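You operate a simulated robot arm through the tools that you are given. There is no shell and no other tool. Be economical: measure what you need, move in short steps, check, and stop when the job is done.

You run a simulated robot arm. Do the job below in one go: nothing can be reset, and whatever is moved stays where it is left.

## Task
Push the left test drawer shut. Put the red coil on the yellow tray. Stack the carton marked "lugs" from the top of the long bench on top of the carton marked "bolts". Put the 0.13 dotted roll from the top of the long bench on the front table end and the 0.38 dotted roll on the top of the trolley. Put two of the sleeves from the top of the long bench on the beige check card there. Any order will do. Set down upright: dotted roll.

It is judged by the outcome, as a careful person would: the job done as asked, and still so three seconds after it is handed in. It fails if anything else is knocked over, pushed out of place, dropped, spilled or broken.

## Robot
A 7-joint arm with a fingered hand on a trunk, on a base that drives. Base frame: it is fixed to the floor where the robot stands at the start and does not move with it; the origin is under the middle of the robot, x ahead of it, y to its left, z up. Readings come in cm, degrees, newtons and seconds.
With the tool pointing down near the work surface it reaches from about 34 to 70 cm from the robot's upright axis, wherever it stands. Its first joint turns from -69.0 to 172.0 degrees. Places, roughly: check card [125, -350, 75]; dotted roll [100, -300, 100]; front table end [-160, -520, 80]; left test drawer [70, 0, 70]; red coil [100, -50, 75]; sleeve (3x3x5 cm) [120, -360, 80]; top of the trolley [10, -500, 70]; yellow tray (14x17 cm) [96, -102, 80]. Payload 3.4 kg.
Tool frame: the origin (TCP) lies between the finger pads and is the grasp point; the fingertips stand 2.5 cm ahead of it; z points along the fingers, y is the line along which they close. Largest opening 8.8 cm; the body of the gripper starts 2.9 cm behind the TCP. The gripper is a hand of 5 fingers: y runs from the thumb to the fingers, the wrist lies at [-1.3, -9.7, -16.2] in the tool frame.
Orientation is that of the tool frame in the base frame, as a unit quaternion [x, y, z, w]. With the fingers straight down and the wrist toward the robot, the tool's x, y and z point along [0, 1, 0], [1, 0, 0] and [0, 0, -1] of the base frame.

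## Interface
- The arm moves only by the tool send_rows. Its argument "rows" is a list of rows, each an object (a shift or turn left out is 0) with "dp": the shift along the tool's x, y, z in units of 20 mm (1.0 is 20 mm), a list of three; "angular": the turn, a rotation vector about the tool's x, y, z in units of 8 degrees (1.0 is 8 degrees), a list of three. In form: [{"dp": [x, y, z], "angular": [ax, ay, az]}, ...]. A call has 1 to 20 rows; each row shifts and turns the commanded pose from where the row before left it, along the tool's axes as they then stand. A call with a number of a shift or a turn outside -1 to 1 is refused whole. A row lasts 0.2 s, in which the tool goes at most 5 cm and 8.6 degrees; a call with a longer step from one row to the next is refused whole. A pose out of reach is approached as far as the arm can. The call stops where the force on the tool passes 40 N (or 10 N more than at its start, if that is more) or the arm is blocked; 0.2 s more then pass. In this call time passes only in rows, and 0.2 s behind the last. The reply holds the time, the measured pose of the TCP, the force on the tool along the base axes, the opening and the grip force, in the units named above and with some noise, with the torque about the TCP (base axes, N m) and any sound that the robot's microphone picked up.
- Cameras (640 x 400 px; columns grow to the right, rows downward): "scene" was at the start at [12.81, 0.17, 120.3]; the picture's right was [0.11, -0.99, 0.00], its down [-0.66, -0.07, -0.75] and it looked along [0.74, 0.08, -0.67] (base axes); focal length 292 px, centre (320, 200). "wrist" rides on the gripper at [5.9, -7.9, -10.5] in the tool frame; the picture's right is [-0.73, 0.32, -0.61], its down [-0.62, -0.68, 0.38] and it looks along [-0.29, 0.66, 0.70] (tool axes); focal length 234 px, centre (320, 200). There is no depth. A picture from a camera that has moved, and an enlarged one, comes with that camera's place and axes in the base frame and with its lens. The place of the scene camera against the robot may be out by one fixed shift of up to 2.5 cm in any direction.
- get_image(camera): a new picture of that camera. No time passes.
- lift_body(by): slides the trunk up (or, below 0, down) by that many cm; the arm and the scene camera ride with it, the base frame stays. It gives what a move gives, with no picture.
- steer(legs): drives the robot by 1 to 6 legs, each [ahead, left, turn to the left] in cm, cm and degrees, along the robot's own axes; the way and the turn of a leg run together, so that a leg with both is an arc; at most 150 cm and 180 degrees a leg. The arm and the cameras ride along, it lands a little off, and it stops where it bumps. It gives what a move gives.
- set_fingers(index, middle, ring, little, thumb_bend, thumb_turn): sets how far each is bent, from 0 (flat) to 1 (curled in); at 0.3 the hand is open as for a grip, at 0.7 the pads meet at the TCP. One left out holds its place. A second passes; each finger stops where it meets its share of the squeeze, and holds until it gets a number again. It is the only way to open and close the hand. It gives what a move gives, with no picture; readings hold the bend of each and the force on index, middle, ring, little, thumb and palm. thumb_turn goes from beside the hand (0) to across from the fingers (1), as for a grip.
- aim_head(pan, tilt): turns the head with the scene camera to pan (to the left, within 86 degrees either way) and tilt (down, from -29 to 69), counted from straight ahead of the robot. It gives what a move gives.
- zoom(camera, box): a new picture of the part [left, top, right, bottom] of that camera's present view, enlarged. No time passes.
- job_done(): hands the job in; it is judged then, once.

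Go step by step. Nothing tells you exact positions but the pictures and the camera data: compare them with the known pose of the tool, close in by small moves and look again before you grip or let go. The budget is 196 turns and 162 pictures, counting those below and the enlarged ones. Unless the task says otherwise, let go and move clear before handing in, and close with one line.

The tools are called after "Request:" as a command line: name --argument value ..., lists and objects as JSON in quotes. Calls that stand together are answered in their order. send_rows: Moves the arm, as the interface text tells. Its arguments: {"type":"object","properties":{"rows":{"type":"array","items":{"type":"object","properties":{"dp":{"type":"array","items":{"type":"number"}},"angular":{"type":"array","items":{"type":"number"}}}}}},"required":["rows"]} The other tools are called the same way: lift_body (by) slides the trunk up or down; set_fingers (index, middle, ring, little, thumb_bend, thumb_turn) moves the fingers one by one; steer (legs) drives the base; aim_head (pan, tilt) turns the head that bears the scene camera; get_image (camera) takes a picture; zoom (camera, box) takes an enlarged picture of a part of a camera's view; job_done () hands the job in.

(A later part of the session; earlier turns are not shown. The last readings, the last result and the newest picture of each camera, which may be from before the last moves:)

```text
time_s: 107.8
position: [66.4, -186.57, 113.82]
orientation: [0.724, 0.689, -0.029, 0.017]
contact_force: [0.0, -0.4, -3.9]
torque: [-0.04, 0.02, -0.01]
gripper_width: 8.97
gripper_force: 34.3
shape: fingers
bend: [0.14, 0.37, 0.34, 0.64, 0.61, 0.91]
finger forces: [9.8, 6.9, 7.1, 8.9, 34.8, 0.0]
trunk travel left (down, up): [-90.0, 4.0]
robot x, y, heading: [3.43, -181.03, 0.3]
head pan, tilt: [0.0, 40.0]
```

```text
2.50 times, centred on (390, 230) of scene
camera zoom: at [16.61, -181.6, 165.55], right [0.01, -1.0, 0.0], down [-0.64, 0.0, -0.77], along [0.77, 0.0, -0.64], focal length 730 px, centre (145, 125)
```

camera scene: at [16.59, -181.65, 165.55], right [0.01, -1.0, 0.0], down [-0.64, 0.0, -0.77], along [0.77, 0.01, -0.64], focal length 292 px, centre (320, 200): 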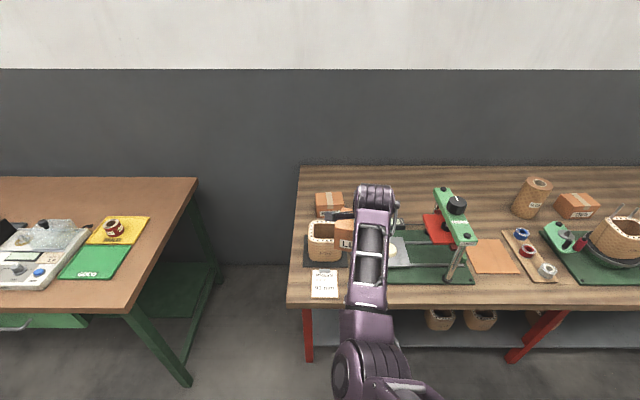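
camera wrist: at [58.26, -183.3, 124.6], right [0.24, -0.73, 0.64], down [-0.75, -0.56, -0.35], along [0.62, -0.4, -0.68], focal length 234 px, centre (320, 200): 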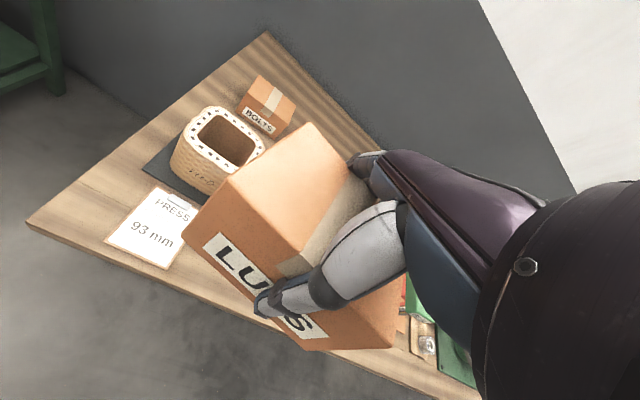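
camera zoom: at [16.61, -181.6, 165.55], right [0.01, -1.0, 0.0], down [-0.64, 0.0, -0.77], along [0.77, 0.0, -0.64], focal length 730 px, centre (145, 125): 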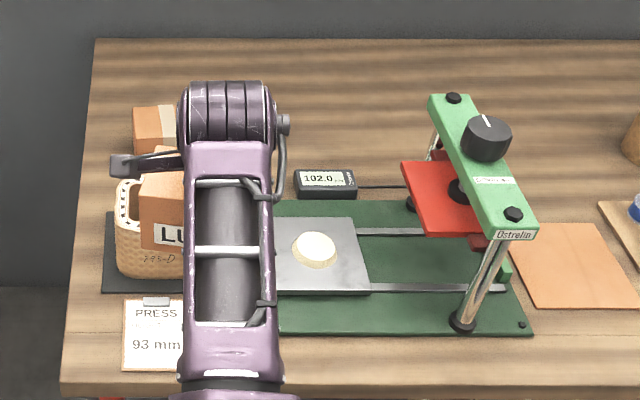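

BOLTS centre ≈ (109, -184.3). I drive forward to hover there, and level the tool.

Request:
steer --legs '[[41, 2, 0]]'

Request:
send_rows --rows '[{"angular": [-0.13, 0.4, 0]}, {"dp": [0, 0.3, 0]}]'

Request:
get_image --camera "wrist"

Request:
get_image --camera "scene"

```text
time_s: 110.3
position: [107.02, -184.15, 114.04]
orientation: [0.724, 0.689, -0.026, 0.018]
contact_force: [-0.3, 0.0, -5.0]
torque: [-0.01, 0.03, 0.02]
gripper_width: 8.96
gripper_force: 33.8
shape: fingers
bend: [0.14, 0.37, 0.34, 0.64, 0.61, 0.91]
finger forces: [9.9, 6.8, 7.0, 8.9, 34.8, 0.1]
trunk travel left (down, up): [-90.0, 4.0]
robot x, y, heading: [44.34, -178.64, 0.7]
head pan, tilt: [0.0, 40.0]
```

```text
time_s: 110.9
position: [107.66, -184.03, 113.97]
orientation: [0.724, 0.69, 0.0, 0.003]
contact_force: [0.3, 0.3, -3.6]
torque: [0.02, -0.01, -0.02]
gripper_width: 9.01
gripper_force: 33.6
shape: fingers
bend: [0.14, 0.37, 0.34, 0.64, 0.61, 0.91]
finger forces: [9.8, 6.8, 7.2, 9.1, 34.8, 0.0]
trunk travel left (down, up): [-90.0, 4.0]
robot x, y, heading: [44.47, -178.52, 0.6]
head pan, tilt: [0.0, 40.0]
```

```text
99 pictures are left
camera wrist: at [99.95, -177.65, 124.36], right [0.28, -0.74, 0.61], down [-0.71, -0.59, -0.38], along [0.65, -0.32, -0.69], focal length 234 px, centre (320, 200)
```

wrist: 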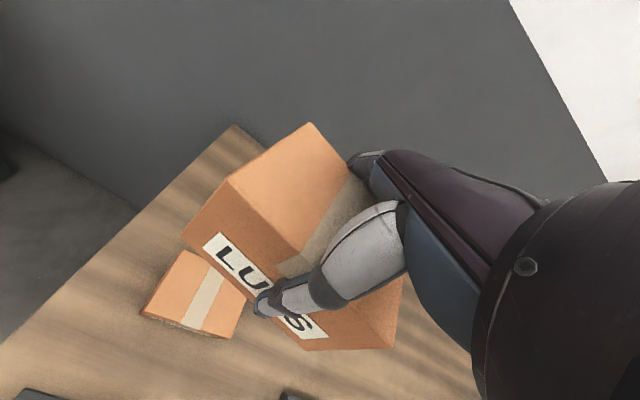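

```text
98 pictures are left
camera scene: at [57.38, -179.23, 165.55], right [0.01, -1.0, 0.0], down [-0.64, -0.01, -0.77], along [0.77, 0.01, -0.64], focal length 292 px, centre (320, 200)
```

scene: 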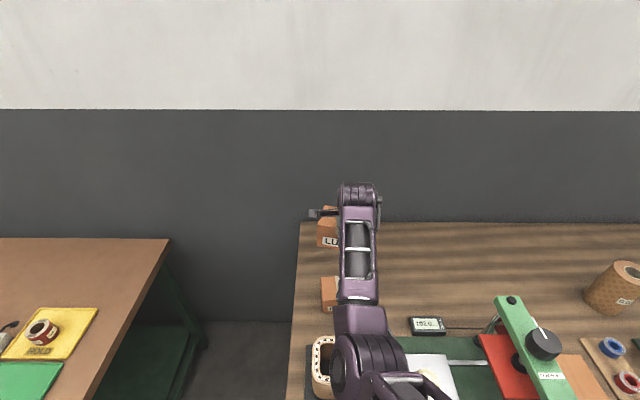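

The held carton appears a bit turned in the hand. I zoom to judge its attitude.

Request:
zoom --camera "wrist" --box '[120, 100, 440, 370]'

Request:
zoom --camera "scene" --box '[280, 170, 420, 340]'

```text
1.48 times, centred on (280, 235) of wrist
camera zoom: at [99.95, -177.65, 124.36], right [0.28, -0.74, 0.61], down [-0.71, -0.59, -0.38], along [0.65, -0.32, -0.69], focal length 347 px, centre (379, 148)
```

zoom: 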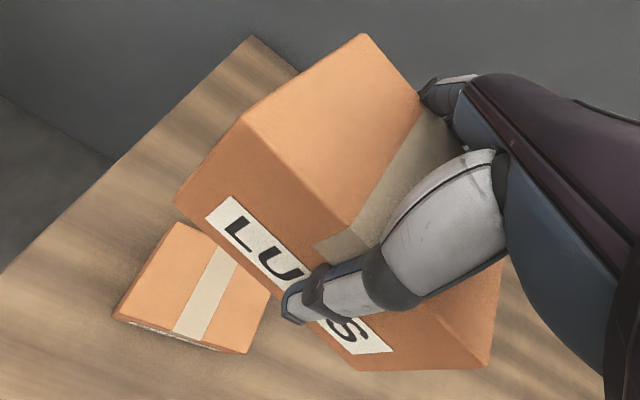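

```text
2.35 times, centred on (350, 255) of scene
camera zoom: at [57.38, -179.23, 165.55], right [0.01, -1.0, 0.0], down [-0.64, -0.01, -0.77], along [0.77, 0.01, -0.64], focal length 687 px, centre (249, 71)
```

zoom: 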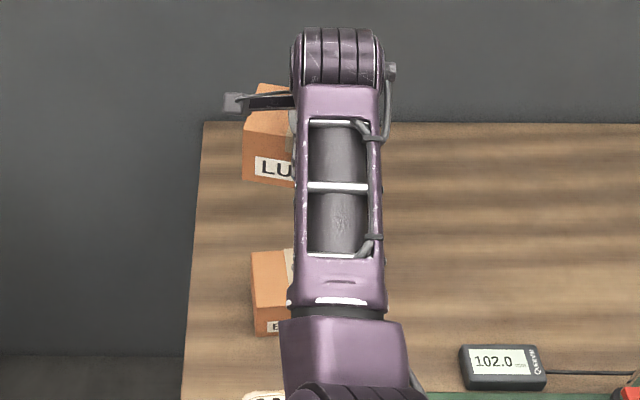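

The carton sits yawed about −12° and leaning back about 5°, while BOLTS is at about (107.8, -184.3) with yaw ≈ +4°. I turn the robot left by 16.4°, re-centre, and level the pitch.

Request:
steer --legs '[[0, 0, 16.4], [-5, -18.1, 0]]'

Request:
send_rows --rows '[{"angular": [-0.31, 0, 0]}, {"angular": [-0.31, 0, 0]}]'

Request:
lift_body --by -8

Request:
get_image --camera "wrist"

Request:
get_image --camera "scene"

```text
time_s: 113.4
position: [107.09, -184.58, 113.9]
orientation: [0.619, 0.786, 0.0, 0.004]
contact_force: [-0.5, -1.1, -3.7]
torque: [-0.04, 0.03, 0.0]
gripper_width: 8.95
gripper_force: 33.3
shape: fingers
bend: [0.14, 0.37, 0.34, 0.65, 0.61, 0.91]
finger forces: [9.7, 6.7, 7.1, 8.8, 34.1, 0.1]
trunk travel left (down, up): [-90.0, 4.0]
robot x, y, heading: [44.91, -197.62, 17.1]
head pan, tilt: [0.0, 40.0]
```

```text
time_s: 114.0
position: [107.55, -185.16, 114.45]
orientation: [0.62, 0.783, 0.036, 0.034]
contact_force: [0.1, 0.7, -3.5]
torque: [-0.04, 0.02, 0.0]
gripper_width: 8.95
gripper_force: 33.5
shape: fingers
bend: [0.14, 0.37, 0.34, 0.65, 0.61, 0.91]
finger forces: [9.5, 6.7, 7.0, 8.7, 34.1, 0.0]
trunk travel left (down, up): [-90.0, 4.0]
robot x, y, heading: [44.92, -197.16, 17.0]
head pan, tilt: [0.0, 40.0]
```

```text
time_s: 115.1
position: [107.4, -185.2, 105.88]
orientation: [0.62, 0.783, 0.034, 0.035]
contact_force: [-0.3, -1.4, -4.4]
torque: [-0.01, 0.02, 0.02]
gripper_width: 8.93
gripper_force: 32.9
shape: fingers
bend: [0.14, 0.37, 0.34, 0.65, 0.61, 0.91]
finger forces: [9.5, 6.7, 7.0, 8.7, 34.1, 0.0]
trunk travel left (down, up): [-82.0, 12.0]
robot x, y, heading: [44.63, -197.12, 17.1]
head pan, tilt: [0.0, 40.0]
```

```text
95 pictures are left
camera wrist: at [97.29, -181.39, 115.64], right [0.42, -0.64, 0.64], down [-0.48, -0.76, -0.44], along [0.77, -0.12, -0.63], focal length 234 px, centre (320, 200)
```

wrist: 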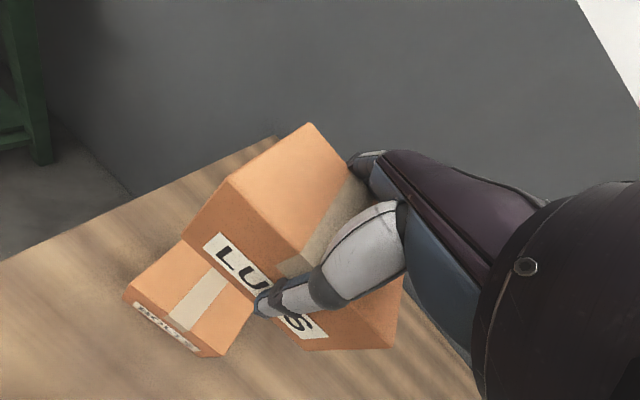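

```text
94 pictures are left
camera scene: at [57.21, -194.27, 157.55], right [0.29, -0.96, 0.0], down [-0.62, -0.19, -0.77], along [0.73, 0.22, -0.64], focal length 292 px, centre (320, 200)
```

scene: 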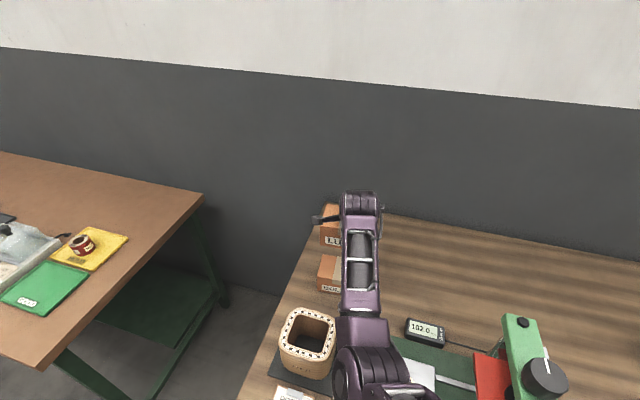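

I zoom in to compare the held carton with BOLTS below.

Request:
zoom --camera "wrist" --box '[110, 100, 430, 370]'

```text
1.48 times, centred on (270, 235) of wrist
camera zoom: at [97.29, -181.39, 115.64], right [0.42, -0.64, 0.64], down [-0.48, -0.76, -0.44], along [0.77, -0.12, -0.63], focal length 347 px, centre (394, 148)
```

zoom: 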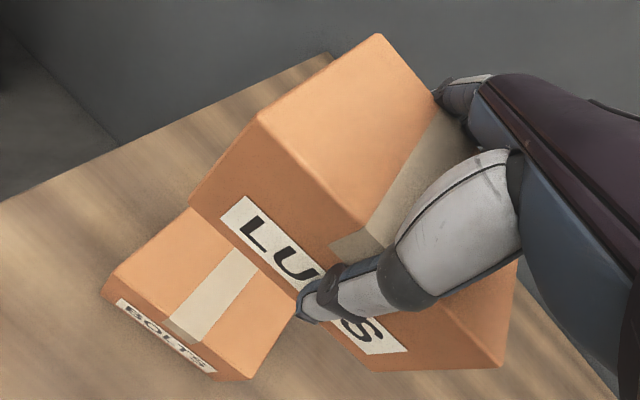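

The held carton is now level, yaw matched, bottom at z≈100.8, nearly centred over BOLTS. A small shift, then down 10 cm.

Request:
send_rows --rows '[{"dp": [0.43, -0.2, 0]}, {"dp": [0.013, -0.097, 0.995]}, {"dp": [0.013, -0.097, 0.995]}, {"dp": [0.013, -0.097, 0.995]}, {"dp": [0.013, -0.097, 0.995]}, {"dp": [0.013, -0.097, 0.995]}]'

Request:
get_image --camera "wrist"

Request:
zoom --camera "scene" --box '[250, 170, 450, 330]'

```text
time_s: 116.5
position: [106.36, -183.75, 95.81]
orientation: [0.616, 0.786, 0.035, 0.032]
contact_force: [-0.3, -0.8, -5.1]
torque: [0.0, 0.04, 0.01]
gripper_width: 8.95
gripper_force: 32.6
shape: fingers
bend: [0.14, 0.37, 0.34, 0.65, 0.61, 0.91]
finger forces: [9.5, 6.6, 7.0, 8.3, 33.5, 0.0]
trunk travel left (down, up): [-82.0, 12.0]
robot x, y, heading: [44.42, -197.64, 16.8]
head pan, tilt: [0.0, 40.0]
```

```text
92 pictures are left
camera wrist: at [96.3, -180.09, 105.58], right [0.43, -0.64, 0.64], down [-0.48, -0.76, -0.44], along [0.77, -0.11, -0.63], focal length 234 px, centre (320, 200)
```

wrist: 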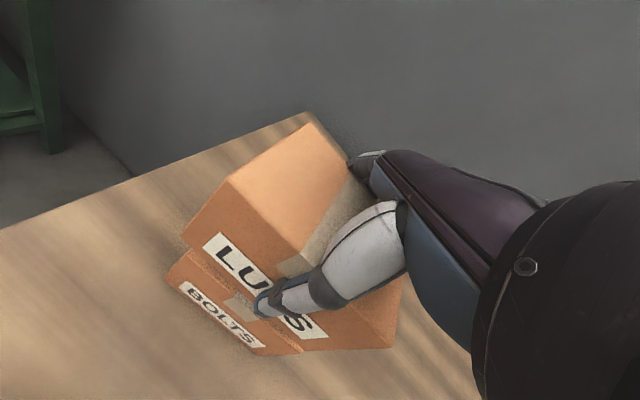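

```text
2.50 times, centred on (350, 250) of scene
camera zoom: at [57.24, -194.24, 157.55], right [0.29, -0.96, 0.0], down [-0.62, -0.19, -0.77], along [0.73, 0.22, -0.64], focal length 730 px, centre (245, 75)
```

zoom: 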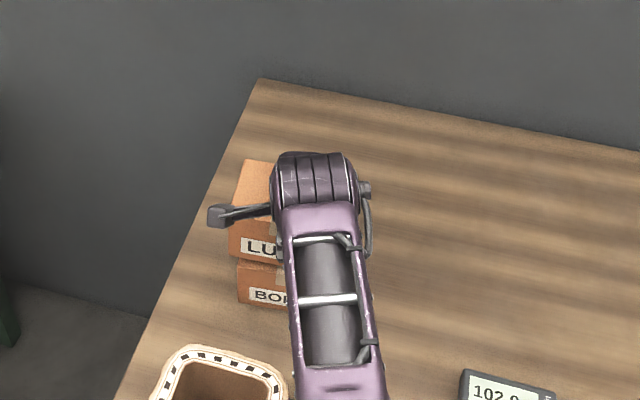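

LUGS sits ~0.7 cm left of BOLTS; I correct this and lower to contact.

Request:
send_rows --rows '[{"dp": [-0.38, 0.11, 0]}, {"dp": [0.01, -0.07, 0.7]}, {"dp": [0.006, -0.04, 0.4]}, {"dp": [0.003, -0.02, 0.2]}, {"dp": [0.003, -0.02, 0.2]}]'

Request:
get_image --camera "wrist"

```text
time_s: 117.7
position: [106.83, -184.48, 93.97]
orientation: [0.617, 0.785, 0.044, 0.037]
contact_force: [6.7, 2.3, 39.3]
torque: [-0.44, 1.05, 0.1]
gripper_width: 8.94
gripper_force: 39.7
shape: fingers
bend: [0.14, 0.38, 0.34, 0.65, 0.61, 0.91]
finger forces: [10.9, 8.0, 7.9, 10.9, 41.2, 0.0]
trunk travel left (down, up): [-82.0, 12.0]
robot x, y, heading: [44.69, -197.49, 16.8]
head pan, tilt: [0.0, 40.0]
```

```text
90 pictures are left
camera wrist: at [96.57, -180.82, 103.49], right [0.41, -0.64, 0.64], down [-0.47, -0.76, -0.46], along [0.78, -0.11, -0.62], focal length 234 px, centre (320, 200)
```

wrist: 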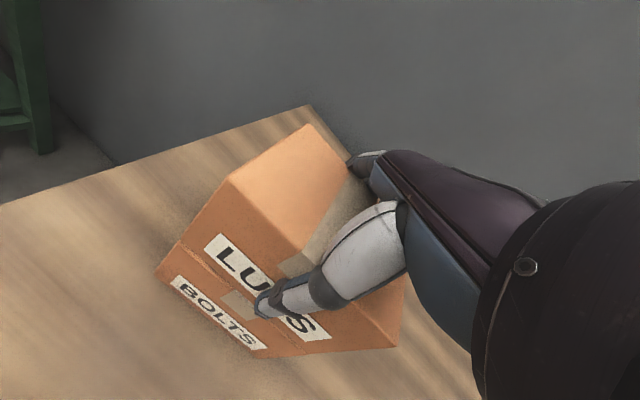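

Contact, faces aligned. I ease pressure and open the hand.

Request:
send_rows --rows '[{"dp": [0, 0.02, -0.12]}]'

Request:
set_fingers --index 0.1 --middle 0.1 --ring 0.1 --little 0.1 --thumb_bend 0.12

Request:
get_image --camera "wrist"

```text
time_s: 118.1
position: [106.8, -184.43, 93.99]
orientation: [0.618, 0.785, 0.041, 0.036]
contact_force: [7.9, 2.1, 35.5]
torque: [-0.41, 0.76, 0.11]
gripper_width: 8.98
gripper_force: 38.9
shape: fingers
bend: [0.14, 0.37, 0.33, 0.65, 0.62, 0.92]
finger forces: [11.3, 8.3, 8.1, 11.1, 38.8, 0.0]
trunk travel left (down, up): [-82.0, 12.0]
robot x, y, heading: [44.93, -197.48, 16.8]
head pan, tilt: [0.0, 40.0]
```

```text
time_s: 119.1
position: [106.61, -184.69, 93.66]
orientation: [0.617, 0.785, 0.038, 0.034]
contact_force: [-0.2, 1.8, 25.1]
torque: [-0.54, -0.67, -0.02]
gripper_width: 12.18
gripper_force: 15.0
shape: fingers
bend: [0.09, 0.1, 0.1, 0.15, 0.12, 0.95]
finger forces: [3.7, 0.0, 0.0, 15.7, 10.2, 0.0]
trunk travel left (down, up): [-82.0, 12.0]
robot x, y, heading: [44.69, -197.51, 16.8]
head pan, tilt: [0.0, 40.0]
```

```text
89 pictures are left
camera wrist: at [96.45, -180.87, 103.29], right [0.42, -0.64, 0.64], down [-0.47, -0.76, -0.45], along [0.77, -0.12, -0.62], focal length 234 px, centre (320, 200)
```

wrist: 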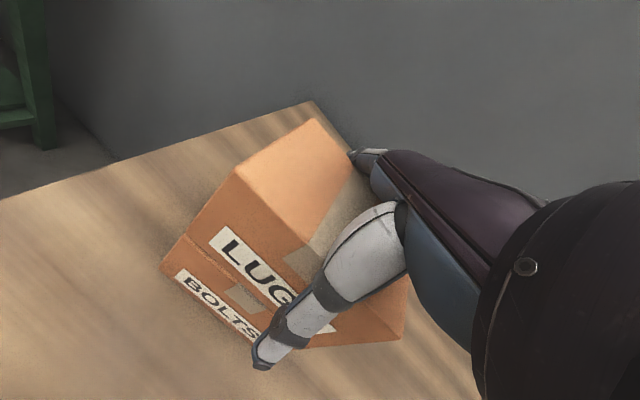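

Released; I rise straight up gently.

Request:
send_rows --rows '[{"dp": [0, 0.04, -0.4]}, {"dp": [0, 0.05, -0.5]}, {"dp": [0, 0.05, -0.5]}, {"dp": [0, 0.1, -1]}, {"dp": [0, 0.1, -1]}, {"dp": [0, 0.1, -1]}, {"dp": [0, 0.1, -1]}]'

Request:
get_image --camera "wrist"

```text
time_s: 120.7
position: [106.94, -184.52, 104.16]
orientation: [0.617, 0.785, 0.036, 0.031]
contact_force: [0.2, -0.1, 0.6]
torque: [0.01, 0.02, -0.01]
gripper_width: 11.99
gripper_force: 0.1
shape: fingers
bend: [0.1, 0.1, 0.1, 0.49, 0.12, 0.97]
finger forces: [0.0, 0.0, 0.1, 0.1, 0.0, 0.0]
trunk travel left (down, up): [-82.0, 12.0]
robot x, y, heading: [44.89, -197.35, 17.0]
head pan, tilt: [0.0, 40.0]
```

```text
88 pictures are left
camera wrist: at [96.79, -180.82, 113.76], right [0.43, -0.64, 0.64], down [-0.48, -0.76, -0.44], along [0.77, -0.12, -0.63], focal length 234 px, centre (320, 200)
```

wrist: 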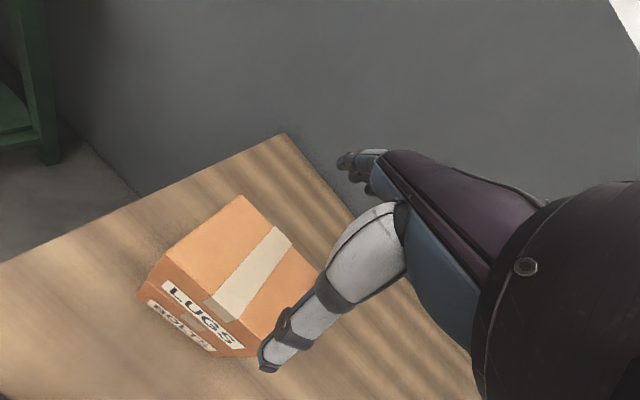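

LUGS sits squarely on BOLTS. I raise, back off, straighten the heading and drive to the far part of the bench for the rolls.

Request:
lift_body --by 8

Request:
steer --legs '[[-42, 0, 0], [0, 0, -17]]'

Request:
get_image --camera "scene"

Request:
set_fingers --index 0.2 --middle 0.2 --ring 0.2 --little 0.2 --thumb_bend 0.2

Request:
steer --legs '[[0, -125, 0]]'

Request:
aim_head --pan -5 --tilt 35

Request:
get_image --camera "scene"

Request:
get_image --camera "wrist"

```text
time_s: 121.9
position: [106.88, -184.53, 112.0]
orientation: [0.618, 0.785, 0.036, 0.032]
contact_force: [0.4, 0.4, 0.3]
torque: [0.02, -0.02, 0.03]
gripper_width: 11.99
gripper_force: 0.0
shape: fingers
bend: [0.1, 0.1, 0.1, 0.49, 0.12, 0.97]
finger forces: [0.0, 0.0, 0.0, 0.1, 0.1, 0.0]
trunk travel left (down, up): [-90.0, 4.0]
robot x, y, heading: [45.05, -197.35, 16.9]
head pan, tilt: [0.0, 40.0]
```

```text
time_s: 125.5
position: [67.88, -215.5, 112.11]
orientation: [0.727, 0.685, 0.031, 0.036]
contact_force: [0.8, 0.0, 0.0]
torque: [0.0, -0.02, -0.01]
gripper_width: 12.01
gripper_force: 0.0
shape: fingers
bend: [0.1, 0.1, 0.1, 0.49, 0.12, 0.97]
finger forces: [0.0, 0.0, 0.0, 0.1, 0.1, 0.0]
trunk travel left (down, up): [-90.0, 4.0]
robot x, y, heading: [4.73, -210.06, -0.1]
head pan, tilt: [0.0, 40.0]
```

```text
87 pictures are left
camera scene: at [17.72, -210.38, 165.56], right [0.0, -1.0, 0.0], down [-0.64, 0.0, -0.77], along [0.77, 0.0, -0.64], focal length 292 px, centre (320, 200)
```

scene: 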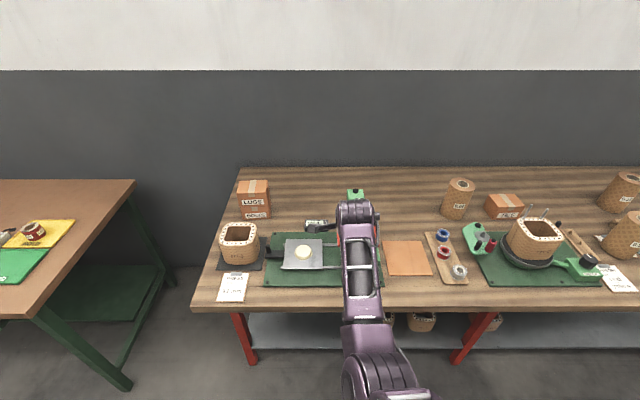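

```text
time_s: 126.5
position: [67.89, -215.59, 111.96]
orientation: [0.727, 0.685, 0.03, 0.036]
contact_force: [0.5, -0.4, 0.7]
torque: [-0.04, 0.03, -0.01]
gripper_width: 10.42
gripper_force: 0.1
shape: fingers
bend: [0.2, 0.2, 0.2, 0.2, 0.2, 0.97]
finger forces: [0.0, 0.0, 0.0, 0.1, 0.1, 0.0]
trunk travel left (down, up): [-90.0, 4.0]
robot x, y, heading: [4.79, -209.51, 0.1]
head pan, tilt: [0.0, 40.0]
```

```text
time_s: 132.8
position: [67.64, -340.74, 112.11]
orientation: [0.727, 0.685, 0.03, 0.036]
contact_force: [-0.2, -0.8, -0.4]
torque: [-0.03, 0.03, 0.02]
gripper_width: 10.39
gripper_force: 0.1
shape: fingers
bend: [0.2, 0.2, 0.2, 0.2, 0.2, 0.97]
finger forces: [0.0, 0.0, 0.0, 0.0, 0.1, 0.0]
trunk travel left (down, up): [-90.0, 4.0]
robot x, y, heading: [4.56, -334.66, -0.1]
head pan, tilt: [0.0, 40.0]
```

```text
time_s: 133.4
position: [67.68, -340.71, 112.06]
orientation: [0.727, 0.685, 0.03, 0.036]
contact_force: [0.1, -0.3, 0.0]
torque: [-0.02, -0.01, -0.03]
gripper_width: 10.39
gripper_force: 0.3
shape: fingers
bend: [0.2, 0.2, 0.2, 0.2, 0.2, 0.97]
finger forces: [0.1, 0.0, 0.1, 0.0, 0.0, 0.0]
trunk travel left (down, up): [-90.0, 4.0]
robot x, y, heading: [4.68, -335.05, 0.3]
head pan, tilt: [-5.0, 35.0]
```

```text
86 pictures are left
camera scene: at [17.8, -336.41, 166.31], right [-0.09, -1.0, 0.0], down [-0.57, 0.05, -0.82], along [0.82, -0.07, -0.57], focal length 292 px, centre (320, 200)
```

scene: 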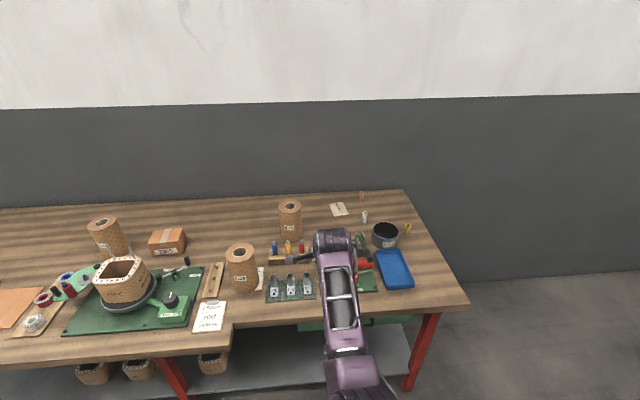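

```text
85 pictures are left
camera wrist: at [59.19, -334.24, 121.75], right [0.22, -0.74, 0.64], down [-0.68, -0.59, -0.44], along [0.7, -0.34, -0.63], focal length 234 px, centre (320, 200)
```

wrist: 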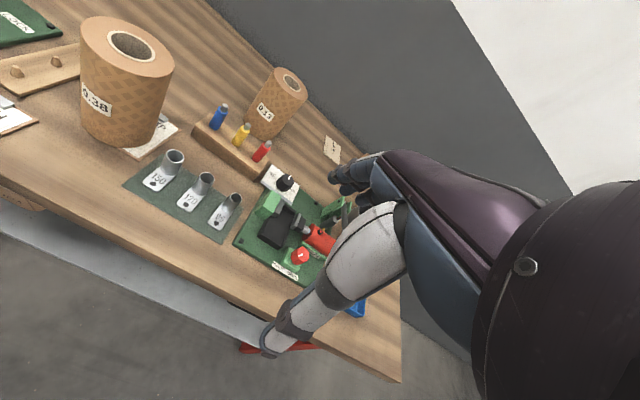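

The near roll is 0.38, the back one 0.13. I zoom on both for size and position.

Request:
zoom --camera "wrist" --box '[60, 0, 340, 175]'

Request:
zoom --camera "scene" --box '[200, 180, 440, 320]'

```text
2.29 times, centred on (200, 88) of wrist
camera zoom: at [59.19, -334.24, 121.75], right [0.22, -0.74, 0.64], down [-0.68, -0.59, -0.44], along [0.7, -0.34, -0.63], focal length 535 px, centre (594, 457)
```

zoom: 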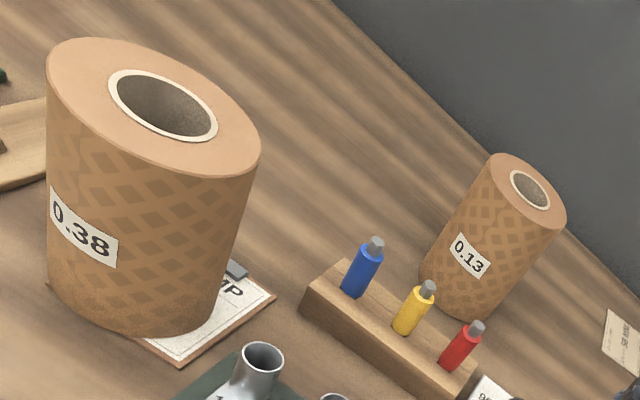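

```text
2.67 times, centred on (320, 250) of scene
camera zoom: at [17.8, -336.41, 166.31], right [-0.09, -1.0, 0.0], down [-0.57, 0.05, -0.82], along [0.82, -0.07, -0.57], focal length 778 px, centre (320, 67)
```

zoom: 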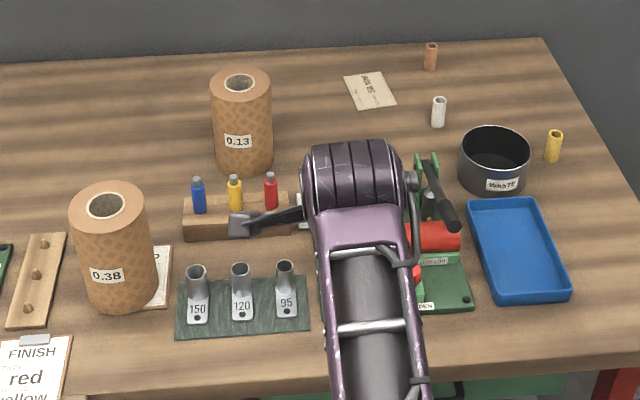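

Rolls: 0.38 at (87.4, -315.3) with top z≈97; 0.13 at (113.5, -332), top z≈96; both ≈9.4 cm wide with a ≈4.6 cm hole. I'll grip the far wall with the thumb in the hole. First I re-posture the hand.

Request:
send_rows --rows '[{"angular": [0.66, 0, 0]}, {"dp": [1, 0, 0]}, {"dp": [1, 0, 0]}, {"dp": [1, 0, 0]}, {"dp": [1, 0, 0]}, {"dp": [1, 0, 0]}, {"dp": [1, 0, 0]}, {"dp": [0.6, -1, 0], "angular": [0, 0, -0.4]}, {"dp": [0, -1, 0]}]'

Request:
set_fingers --index 0.3 --middle 0.3 --ring 0.3 --little 0.3 --thumb_bend 0.45

Request:
steer --legs '[[20, 12, 0]]'

Request:
get_image --camera "wrist"

Request:
get_image --camera "scene"

```text
time_s: 135.6
position: [66.66, -332.42, 112.19]
orientation: [0.729, 0.683, -0.013, 0.034]
contact_force: [0.7, 0.6, -0.4]
torque: [-0.01, 0.0, 0.0]
gripper_width: 10.4
gripper_force: 0.0
shape: fingers
bend: [0.2, 0.2, 0.2, 0.2, 0.2, 0.97]
finger forces: [0.1, 0.0, 0.1, 0.0, 0.0, 0.0]
trunk travel left (down, up): [-90.0, 4.0]
robot x, y, heading: [4.56, -335.07, -0.1]
head pan, tilt: [-5.0, 35.0]
stopped in row 9: the arm was blocked; the commanded pose is now the measured one
```

```text
time_s: 136.6
position: [66.45, -332.45, 111.97]
orientation: [0.729, 0.684, -0.013, 0.032]
contact_force: [-0.2, -1.1, 0.3]
torque: [0.03, 0.0, -0.02]
gripper_width: 6.94
gripper_force: 0.0
shape: fingers
bend: [0.3, 0.3, 0.3, 0.3, 0.45, 0.97]
finger forces: [0.0, 0.0, 0.0, 0.0, 0.0, 0.1]
trunk travel left (down, up): [-90.0, 4.0]
robot x, y, heading: [3.95, -334.69, -0.1]
head pan, tilt: [-5.0, 35.0]
```

```text
time_s: 138.4
position: [86.53, -320.26, 111.98]
orientation: [0.728, 0.685, -0.013, 0.032]
contact_force: [0.5, -0.4, -0.5]
torque: [0.0, 0.0, -0.01]
gripper_width: 6.94
gripper_force: 0.1
shape: fingers
bend: [0.3, 0.3, 0.3, 0.3, 0.45, 0.97]
finger forces: [0.1, 0.1, 0.1, 0.0, 0.0, 0.0]
trunk travel left (down, up): [-90.0, 4.0]
robot x, y, heading: [24.65, -323.0, -0.1]
head pan, tilt: [-5.0, 35.0]
```

```text
82 pictures are left
camera wrist: at [78.56, -313.28, 121.88], right [0.26, -0.7, 0.66], down [-0.71, -0.6, -0.36], along [0.65, -0.37, -0.66], focal length 234 px, centre (320, 200)
```

wrist: 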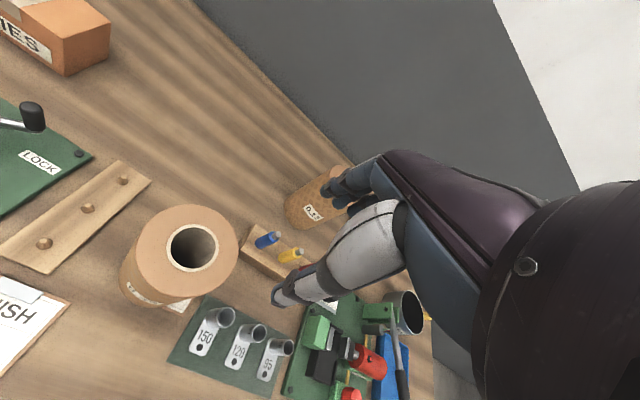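

```text
81 pictures are left
camera scene: at [37.73, -324.46, 166.32], right [-0.09, -1.0, 0.0], down [-0.57, 0.05, -0.82], along [0.82, -0.07, -0.57], focal length 292 px, centre (320, 200)
```

scene: 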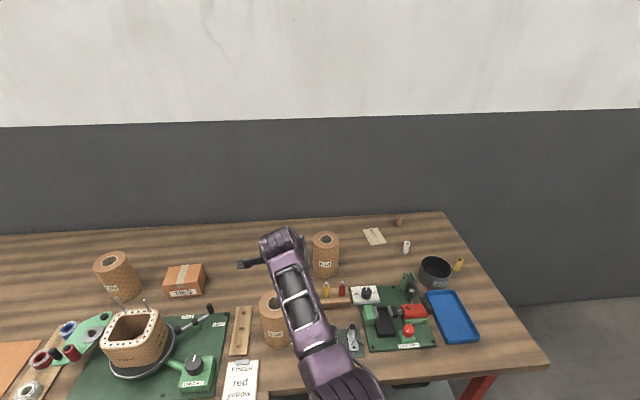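

The trunk is too high for comfortable reach. I raise the hand by the arm while lowering the trunk, then level the tool.

Request:
send_rows --rows '[{"dp": [0, 0, -1]}, {"dp": [0, 0, -1]}, {"dp": [0, 0, -1]}, {"dp": [0, 0, -1]}, {"dp": [0, 0, -1]}, {"dp": [0, 0, -1]}]'

Request:
lift_body --by -14

Request:
send_rows --rows '[{"dp": [0, 0, -1]}, {"dp": [0, 0, -1]}, {"dp": [0, 0, -1]}, {"dp": [0, 0, -1]}, {"dp": [0, 0, -1]}, {"angular": [0.18, 0.46, -0.43]}]'

Request:
lift_body --by -12

Request:
get_image --camera "wrist"

```text
time_s: 139.8
position: [90.32, -319.91, 121.01]
orientation: [0.731, 0.682, -0.014, 0.034]
contact_force: [0.6, -0.1, 0.2]
torque: [0.02, 0.01, 0.02]
gripper_width: 6.93
gripper_force: 0.1
shape: fingers
bend: [0.3, 0.3, 0.3, 0.3, 0.45, 0.97]
finger forces: [0.0, 0.0, 0.1, 0.1, 0.0, 0.0]
out of reach, approached as far as the arm can: row 3, 4, 5, 6
trunk travel left (down, up): [-90.0, 4.0]
robot x, y, heading: [24.82, -323.0, 0.1]
head pan, tilt: [-5.0, 35.0]
```

```text
time_s: 141.4
position: [90.24, -319.78, 106.94]
orientation: [0.73, 0.682, -0.013, 0.034]
contact_force: [-0.1, 0.4, 0.0]
torque: [-0.03, 0.02, 0.01]
gripper_width: 6.91
gripper_force: 0.1
shape: fingers
bend: [0.3, 0.3, 0.3, 0.3, 0.45, 0.97]
finger forces: [0.0, 0.0, 0.0, 0.0, 0.0, 0.1]
trunk travel left (down, up): [-76.0, 18.0]
robot x, y, heading: [24.6, -323.29, 0.1]
head pan, tilt: [-5.0, 35.0]
```

```text
time_s: 142.8
position: [93.02, -318.4, 115.86]
orientation: [0.707, 0.707, 0.001, 0.001]
contact_force: [0.7, 0.2, 0.0]
torque: [0.01, 0.02, -0.02]
gripper_width: 6.91
gripper_force: 0.0
shape: fingers
bend: [0.3, 0.3, 0.3, 0.3, 0.45, 0.97]
finger forces: [0.1, 0.1, 0.1, 0.0, 0.0, 0.1]
out of reach, approached as far as the arm can: row 1, 2, 3, 4, 5
trunk travel left (down, up): [-76.0, 18.0]
robot x, y, heading: [24.51, -322.73, 0.0]
head pan, tilt: [-5.0, 35.0]
```

```text
time_s: 144.3
position: [93.0, -318.38, 103.95]
orientation: [0.708, 0.707, 0.001, 0.001]
contact_force: [0.0, -0.3, -0.2]
torque: [-0.03, 0.0, -0.01]
gripper_width: 6.93
gripper_force: 0.0
shape: fingers
bend: [0.3, 0.3, 0.3, 0.3, 0.45, 0.97]
finger forces: [0.0, 0.0, 0.0, 0.1, 0.0, 0.0]
trunk travel left (down, up): [-64.0, 30.0]
robot x, y, heading: [24.5, -323.32, -0.1]
head pan, tilt: [-5.0, 35.0]
```

```text
80 pictures are left
camera wrist: at [85.02, -312.39, 114.46], right [0.32, -0.73, 0.61], down [-0.68, -0.62, -0.39], along [0.66, -0.29, -0.69], focal length 234 px, centre (320, 200)
```

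wrist: 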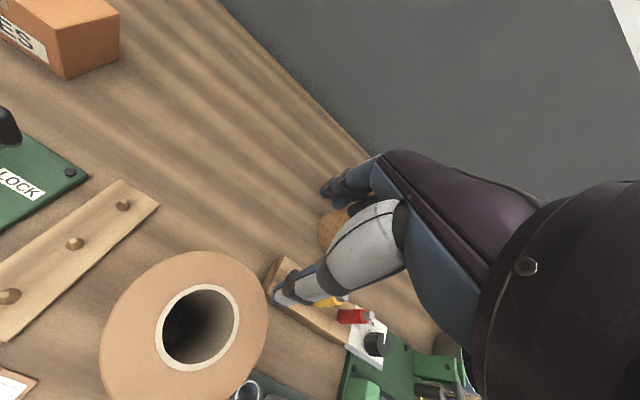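

Roll 0.38: hole centre ≈(86.85, -316), wall 2.2 cm. I move the base a bit closer and place the TCP over its far wall.

Request:
steer --legs '[[5, 0, 0]]'

Request:
send_rows --rows '[{"dp": [0.3, -1, 0]}, {"dp": [0.3, -1, 0]}, {"dp": [0.3, -1, 0]}, {"dp": [0.3, -0.85, 0]}]'

Request:
get_image --camera "wrist"

Request:
zoom --camera "scene" --box '[200, 220, 400, 380]'

```text
time_s: 145.3
position: [98.09, -318.4, 103.91]
orientation: [0.708, 0.706, 0.0, 0.001]
contact_force: [0.3, 0.2, 0.5]
torque: [0.0, 0.04, -0.01]
gripper_width: 6.91
gripper_force: 0.0
shape: fingers
bend: [0.3, 0.3, 0.3, 0.3, 0.45, 0.97]
finger forces: [0.0, 0.0, 0.0, 0.1, 0.0, 0.0]
trunk travel left (down, up): [-64.0, 30.0]
robot x, y, heading: [29.98, -322.88, 0.1]
head pan, tilt: [-5.0, 35.0]
```

```text
time_s: 146.3
position: [97.04, -315.06, 103.21]
orientation: [0.708, 0.706, 0.001, 0.001]
contact_force: [1.1, -0.6, 0.0]
torque: [-0.02, 0.01, 0.0]
gripper_width: 6.93
gripper_force: 0.1
shape: fingers
bend: [0.3, 0.3, 0.3, 0.3, 0.45, 0.97]
finger forces: [0.0, 0.0, 0.0, 0.1, 0.0, 0.0]
out of reach, approached as far as the arm can: row 1, 2, 3, 4
trunk travel left (down, up): [-64.0, 30.0]
robot x, y, heading: [29.63, -322.91, 0.3]
head pan, tilt: [-5.0, 35.0]
```

```text
79 pictures are left
camera wrist: at [89.02, -309.17, 113.7], right [0.32, -0.73, 0.61], down [-0.68, -0.62, -0.39], along [0.66, -0.29, -0.69], focal length 234 px, centre (320, 200)
```

wrist: 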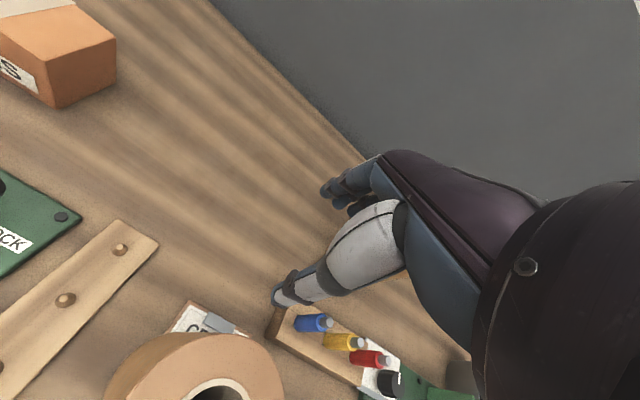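

```text
2.50 times, centred on (300, 300) of scene
camera zoom: at [42.85, -324.43, 140.31], right [-0.09, -1.0, 0.0], down [-0.57, 0.05, -0.82], along [0.82, -0.07, -0.57], focal length 730 px, centre (370, -50)
```

zoom: 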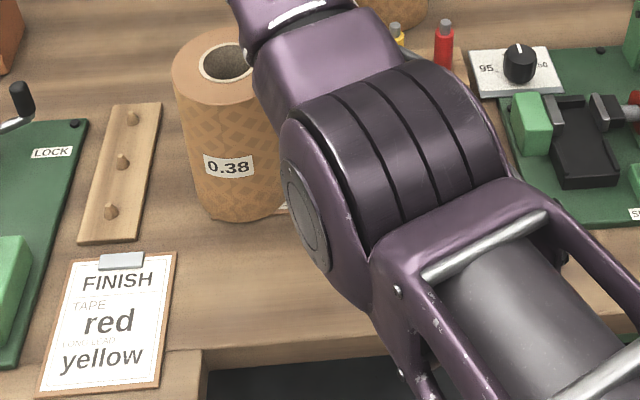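

The arm was commanded beyond its upper reach here. I raise the trunk and bring the commanded pose back within reach.

Request:
lift_body --by 14

Request:
send_rows --rows '[{"dp": [0, 0, 1]}, {"dp": [0, 0, 1]}, {"dp": [0, 0, 1]}, {"dp": [0, 0, 1]}, {"dp": [0, 0, 1]}]'

Request:
get_image --camera "wrist"

Request:
get_image --camera "scene"

```text
time_s: 147.9
position: [96.94, -315.16, 117.25]
orientation: [0.708, 0.706, 0.001, 0.001]
contact_force: [-0.2, 0.2, 0.8]
torque: [-0.01, -0.02, 0.01]
gripper_width: 6.92
gripper_force: 0.1
shape: fingers
bend: [0.3, 0.3, 0.3, 0.3, 0.45, 0.97]
finger forces: [0.0, 0.0, 0.0, 0.0, 0.0, 0.0]
trunk travel left (down, up): [-78.0, 16.0]
robot x, y, heading: [29.51, -322.86, 0.2]
head pan, tilt: [-5.0, 35.0]
```

```text
time_s: 149.1
position: [97.06, -315.14, 107.25]
orientation: [0.708, 0.706, 0.001, 0.001]
contact_force: [0.7, -1.0, -0.5]
torque: [0.02, -0.03, -0.02]
gripper_width: 6.97
gripper_force: 0.0
shape: fingers
bend: [0.3, 0.3, 0.3, 0.3, 0.45, 0.97]
finger forces: [0.1, 0.0, 0.0, 0.0, 0.1, 0.0]
trunk travel left (down, up): [-78.0, 16.0]
robot x, y, heading: [29.38, -322.74, 0.2]
head pan, tilt: [-5.0, 35.0]
```

```text
77 pictures are left
camera wrist: at [89.02, -309.2, 117.73], right [0.32, -0.73, 0.61], down [-0.68, -0.62, -0.39], along [0.66, -0.29, -0.69], focal length 234 px, centre (320, 200)
```

wrist: 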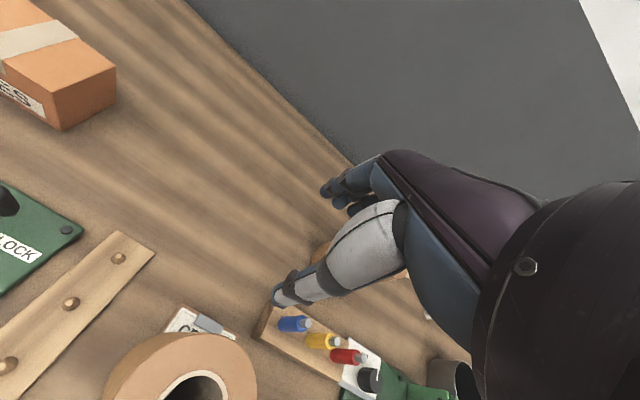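

```text
76 pictures are left
camera scene: at [42.85, -324.41, 154.31], right [-0.09, -1.0, 0.0], down [-0.57, 0.05, -0.82], along [0.82, -0.07, -0.57], focal length 292 px, centre (320, 200)
```

scene: 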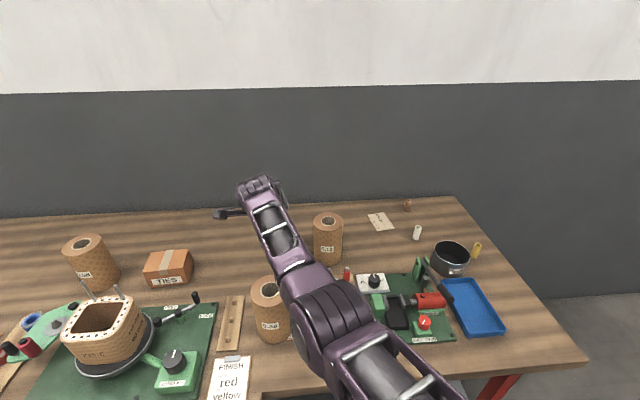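

Now in reach. Move the hand 6.7 cm back over the roll's far wall.

Request:
send_rows --rows '[{"dp": [-0.2, -1, 0]}, {"dp": [-0.2, -1, 0]}, {"dp": [0, -1, 0]}, {"dp": [0, -0.38, 0]}]'

Request:
get_image --camera "wrist"

Request:
get_image --camera "scene"

```text
time_s: 150.1
position: [93.18, -317.24, 106.43]
orientation: [0.716, 0.698, 0.004, 0.012]
contact_force: [0.4, 0.6, 0.2]
torque: [-0.03, 0.02, 0.01]
gripper_width: 6.94
gripper_force: 0.0
shape: fingers
bend: [0.3, 0.3, 0.3, 0.3, 0.45, 0.97]
finger forces: [0.1, 0.0, 0.1, 0.0, 0.0, 0.0]
out of reach, approached as far as the arm can: row 3, 4
trunk travel left (down, up): [-78.0, 16.0]
robot x, y, heading: [29.39, -323.02, -0.4]
head pan, tilt: [-5.0, 35.0]
```

```text
75 pictures are left
camera wrist: at [85.13, -310.94, 116.73], right [0.29, -0.73, 0.62], down [-0.69, -0.61, -0.39], along [0.66, -0.31, -0.68], focal length 234 px, centre (320, 200)
```

wrist: 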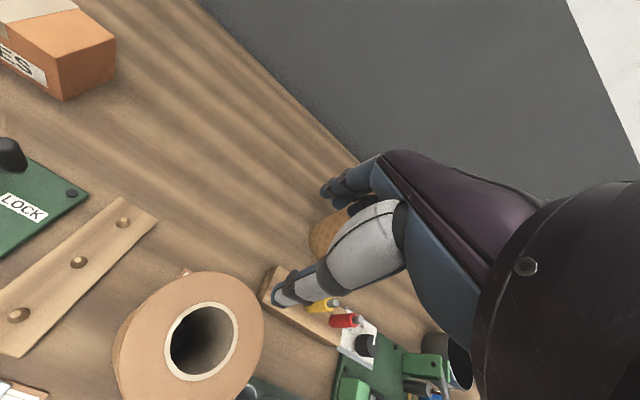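

```text
74 pictures are left
camera scene: at [42.8, -324.4, 154.32], right [-0.09, -1.0, 0.0], down [-0.57, 0.05, -0.82], along [0.82, -0.07, -0.57], focal length 292 px, centre (320, 200)
```

scene: 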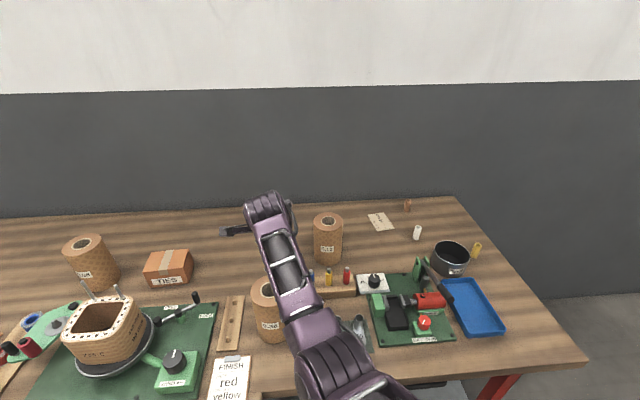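

The arm has drifted into an awkward elbow-low posture. I back the robot away from the bench and bring the arm back towards its starting posture.

Request:
steer --legs '[[-28, 0, 0]]'

Request:
send_rows --rows '[{"dp": [1, 0, 0]}, {"dp": [1, 0, 0]}, {"dp": [1, 0, 0]}, {"dp": [1, 0, 0]}, {"dp": [1, 0, 0]}, {"dp": [1, 0, 0]}, {"dp": [1, 0, 0]}, {"dp": [0.5, -1, 0]}, {"dp": [0.5, -1, 0]}, {"dp": [0, -1, 0]}, {"dp": [0, -1, 0]}, {"dp": [0, -1, 0]}]'

Request:
get_image --camera "scene"

```text
time_s: 152.1
position: [64.83, -317.31, 105.55]
orientation: [0.716, 0.698, -0.003, 0.01]
contact_force: [0.5, 0.1, -0.4]
torque: [0.01, 0.0, -0.01]
gripper_width: 6.93
gripper_force: 0.1
shape: fingers
bend: [0.3, 0.3, 0.3, 0.3, 0.45, 0.97]
finger forces: [0.1, 0.0, 0.0, 0.0, 0.0, 0.0]
trunk travel left (down, up): [-78.0, 16.0]
robot x, y, heading: [1.67, -322.72, -0.3]
head pan, tilt: [-5.0, 35.0]
```

```text
time_s: 154.7
position: [53.68, -302.82, 105.13]
orientation: [0.716, 0.698, -0.003, 0.01]
contact_force: [0.2, -0.3, 0.4]
torque: [0.0, -0.01, 0.02]
gripper_width: 6.91
gripper_force: 0.1
shape: fingers
bend: [0.3, 0.3, 0.3, 0.3, 0.45, 0.97]
finger forces: [0.1, 0.1, 0.1, 0.0, 0.1, 0.0]
out of reach, approached as far as the arm can: row 6, 7
trunk travel left (down, up): [-78.0, 16.0]
robot x, y, heading: [1.42, -323.05, -0.0]
head pan, tilt: [-5.0, 35.0]
```

```text
73 pictures are left
camera scene: at [14.61, -324.41, 154.32], right [-0.09, -1.0, 0.0], down [-0.57, 0.05, -0.82], along [0.82, -0.07, -0.57], focal length 292 px, centre (320, 200)
```

scene: 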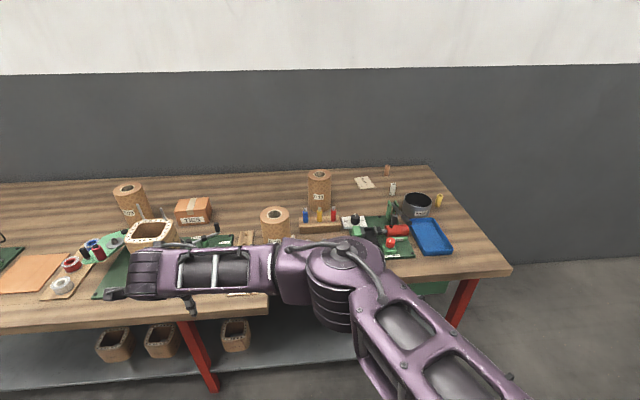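

Posture restored (elbow out to the side). I drive so that the hand hovers over the 0.38 roll's far wall.

Request:
steer --legs '[[36.6, -13.2, 0]]'

Request:
get_image --camera "wrist"

Request:
get_image --camera "scene"

```text
time_s: 157.2
position: [90.48, -316.49, 105.32]
orientation: [0.716, 0.698, -0.004, 0.01]
contact_force: [-0.2, 0.1, 0.3]
torque: [0.01, -0.03, 0.01]
gripper_width: 6.94
gripper_force: 0.0
shape: fingers
bend: [0.3, 0.3, 0.3, 0.3, 0.45, 0.97]
finger forces: [0.0, 0.0, 0.0, 0.0, 0.1, 0.0]
trunk travel left (down, up): [-78.0, 16.0]
robot x, y, heading: [38.23, -336.21, -0.3]
head pan, tilt: [-5.0, 35.0]
```

```text
72 pictures are left
camera wrist: at [82.57, -310.16, 115.52], right [0.3, -0.72, 0.62], down [-0.69, -0.61, -0.38], along [0.66, -0.32, -0.68], focal length 234 px, centre (320, 200)
```

wrist: 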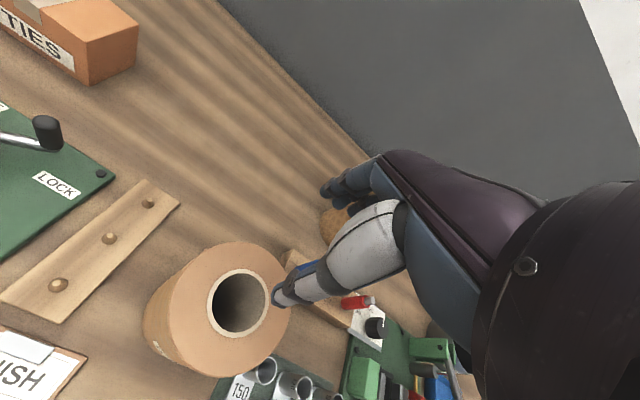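

```text
71 pictures are left
camera scene: at [51.26, -337.89, 154.32], right [-0.09, -1.0, 0.0], down [-0.57, 0.05, -0.82], along [0.82, -0.07, -0.57], focal length 292 px, centre (320, 200)
```

scene: 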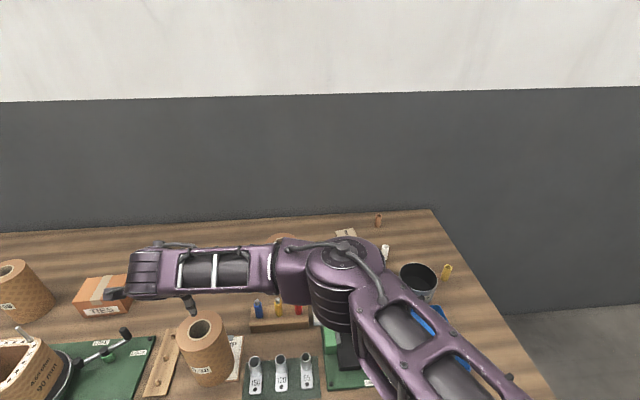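

Aligned; I level slightly and descend to the rim, then look.

Request:
send_rows --rows '[{"dp": [0.22, 0, 0], "angular": [0.07, 0.13, 0]}, {"dp": [0, 0, 1]}, {"dp": [0, 0, 1]}, {"dp": [0, 0, 0.6]}]'

Request:
get_image --camera "wrist"

Request:
zoom --camera "scene" --box '[120, 230, 320, 390]'

```text
time_s: 158.2
position: [90.46, -316.07, 100.14]
orientation: [0.716, 0.698, 0.002, 0.001]
contact_force: [0.1, 0.0, 2.0]
torque: [0.01, 0.03, 0.02]
gripper_width: 6.93
gripper_force: 1.3
shape: fingers
bend: [0.3, 0.3, 0.3, 0.3, 0.45, 0.98]
finger forces: [0.1, 0.0, 0.1, 0.0, 2.2, 0.1]
trunk travel left (down, up): [-78.0, 16.0]
robot x, y, heading: [37.76, -336.21, -0.3]
head pan, tilt: [-5.0, 35.0]
```

```text
70 pictures are left
camera wrist: at [82.64, -309.95, 110.56], right [0.3, -0.73, 0.61], down [-0.7, -0.61, -0.38], along [0.65, -0.31, -0.69], focal length 234 px, centre (320, 200)
```

wrist: 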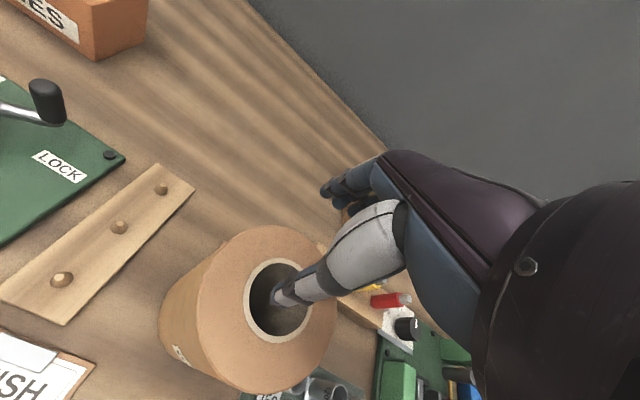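

```text
2.50 times, centred on (220, 310) of scene
camera zoom: at [51.22, -337.91, 154.33], right [-0.09, -1.0, 0.0], down [-0.57, 0.05, -0.82], along [0.82, -0.07, -0.57], focal length 730 px, centre (570, -75)
```

zoom: 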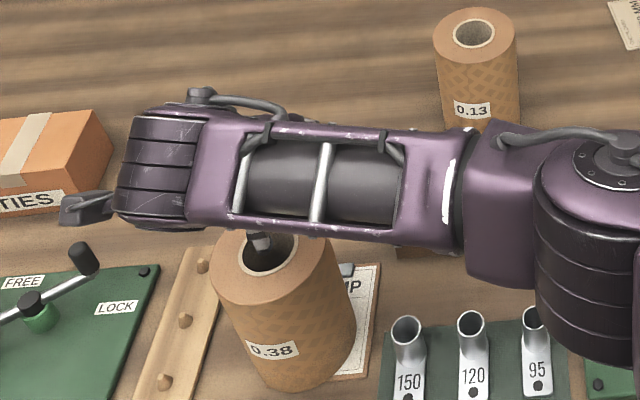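

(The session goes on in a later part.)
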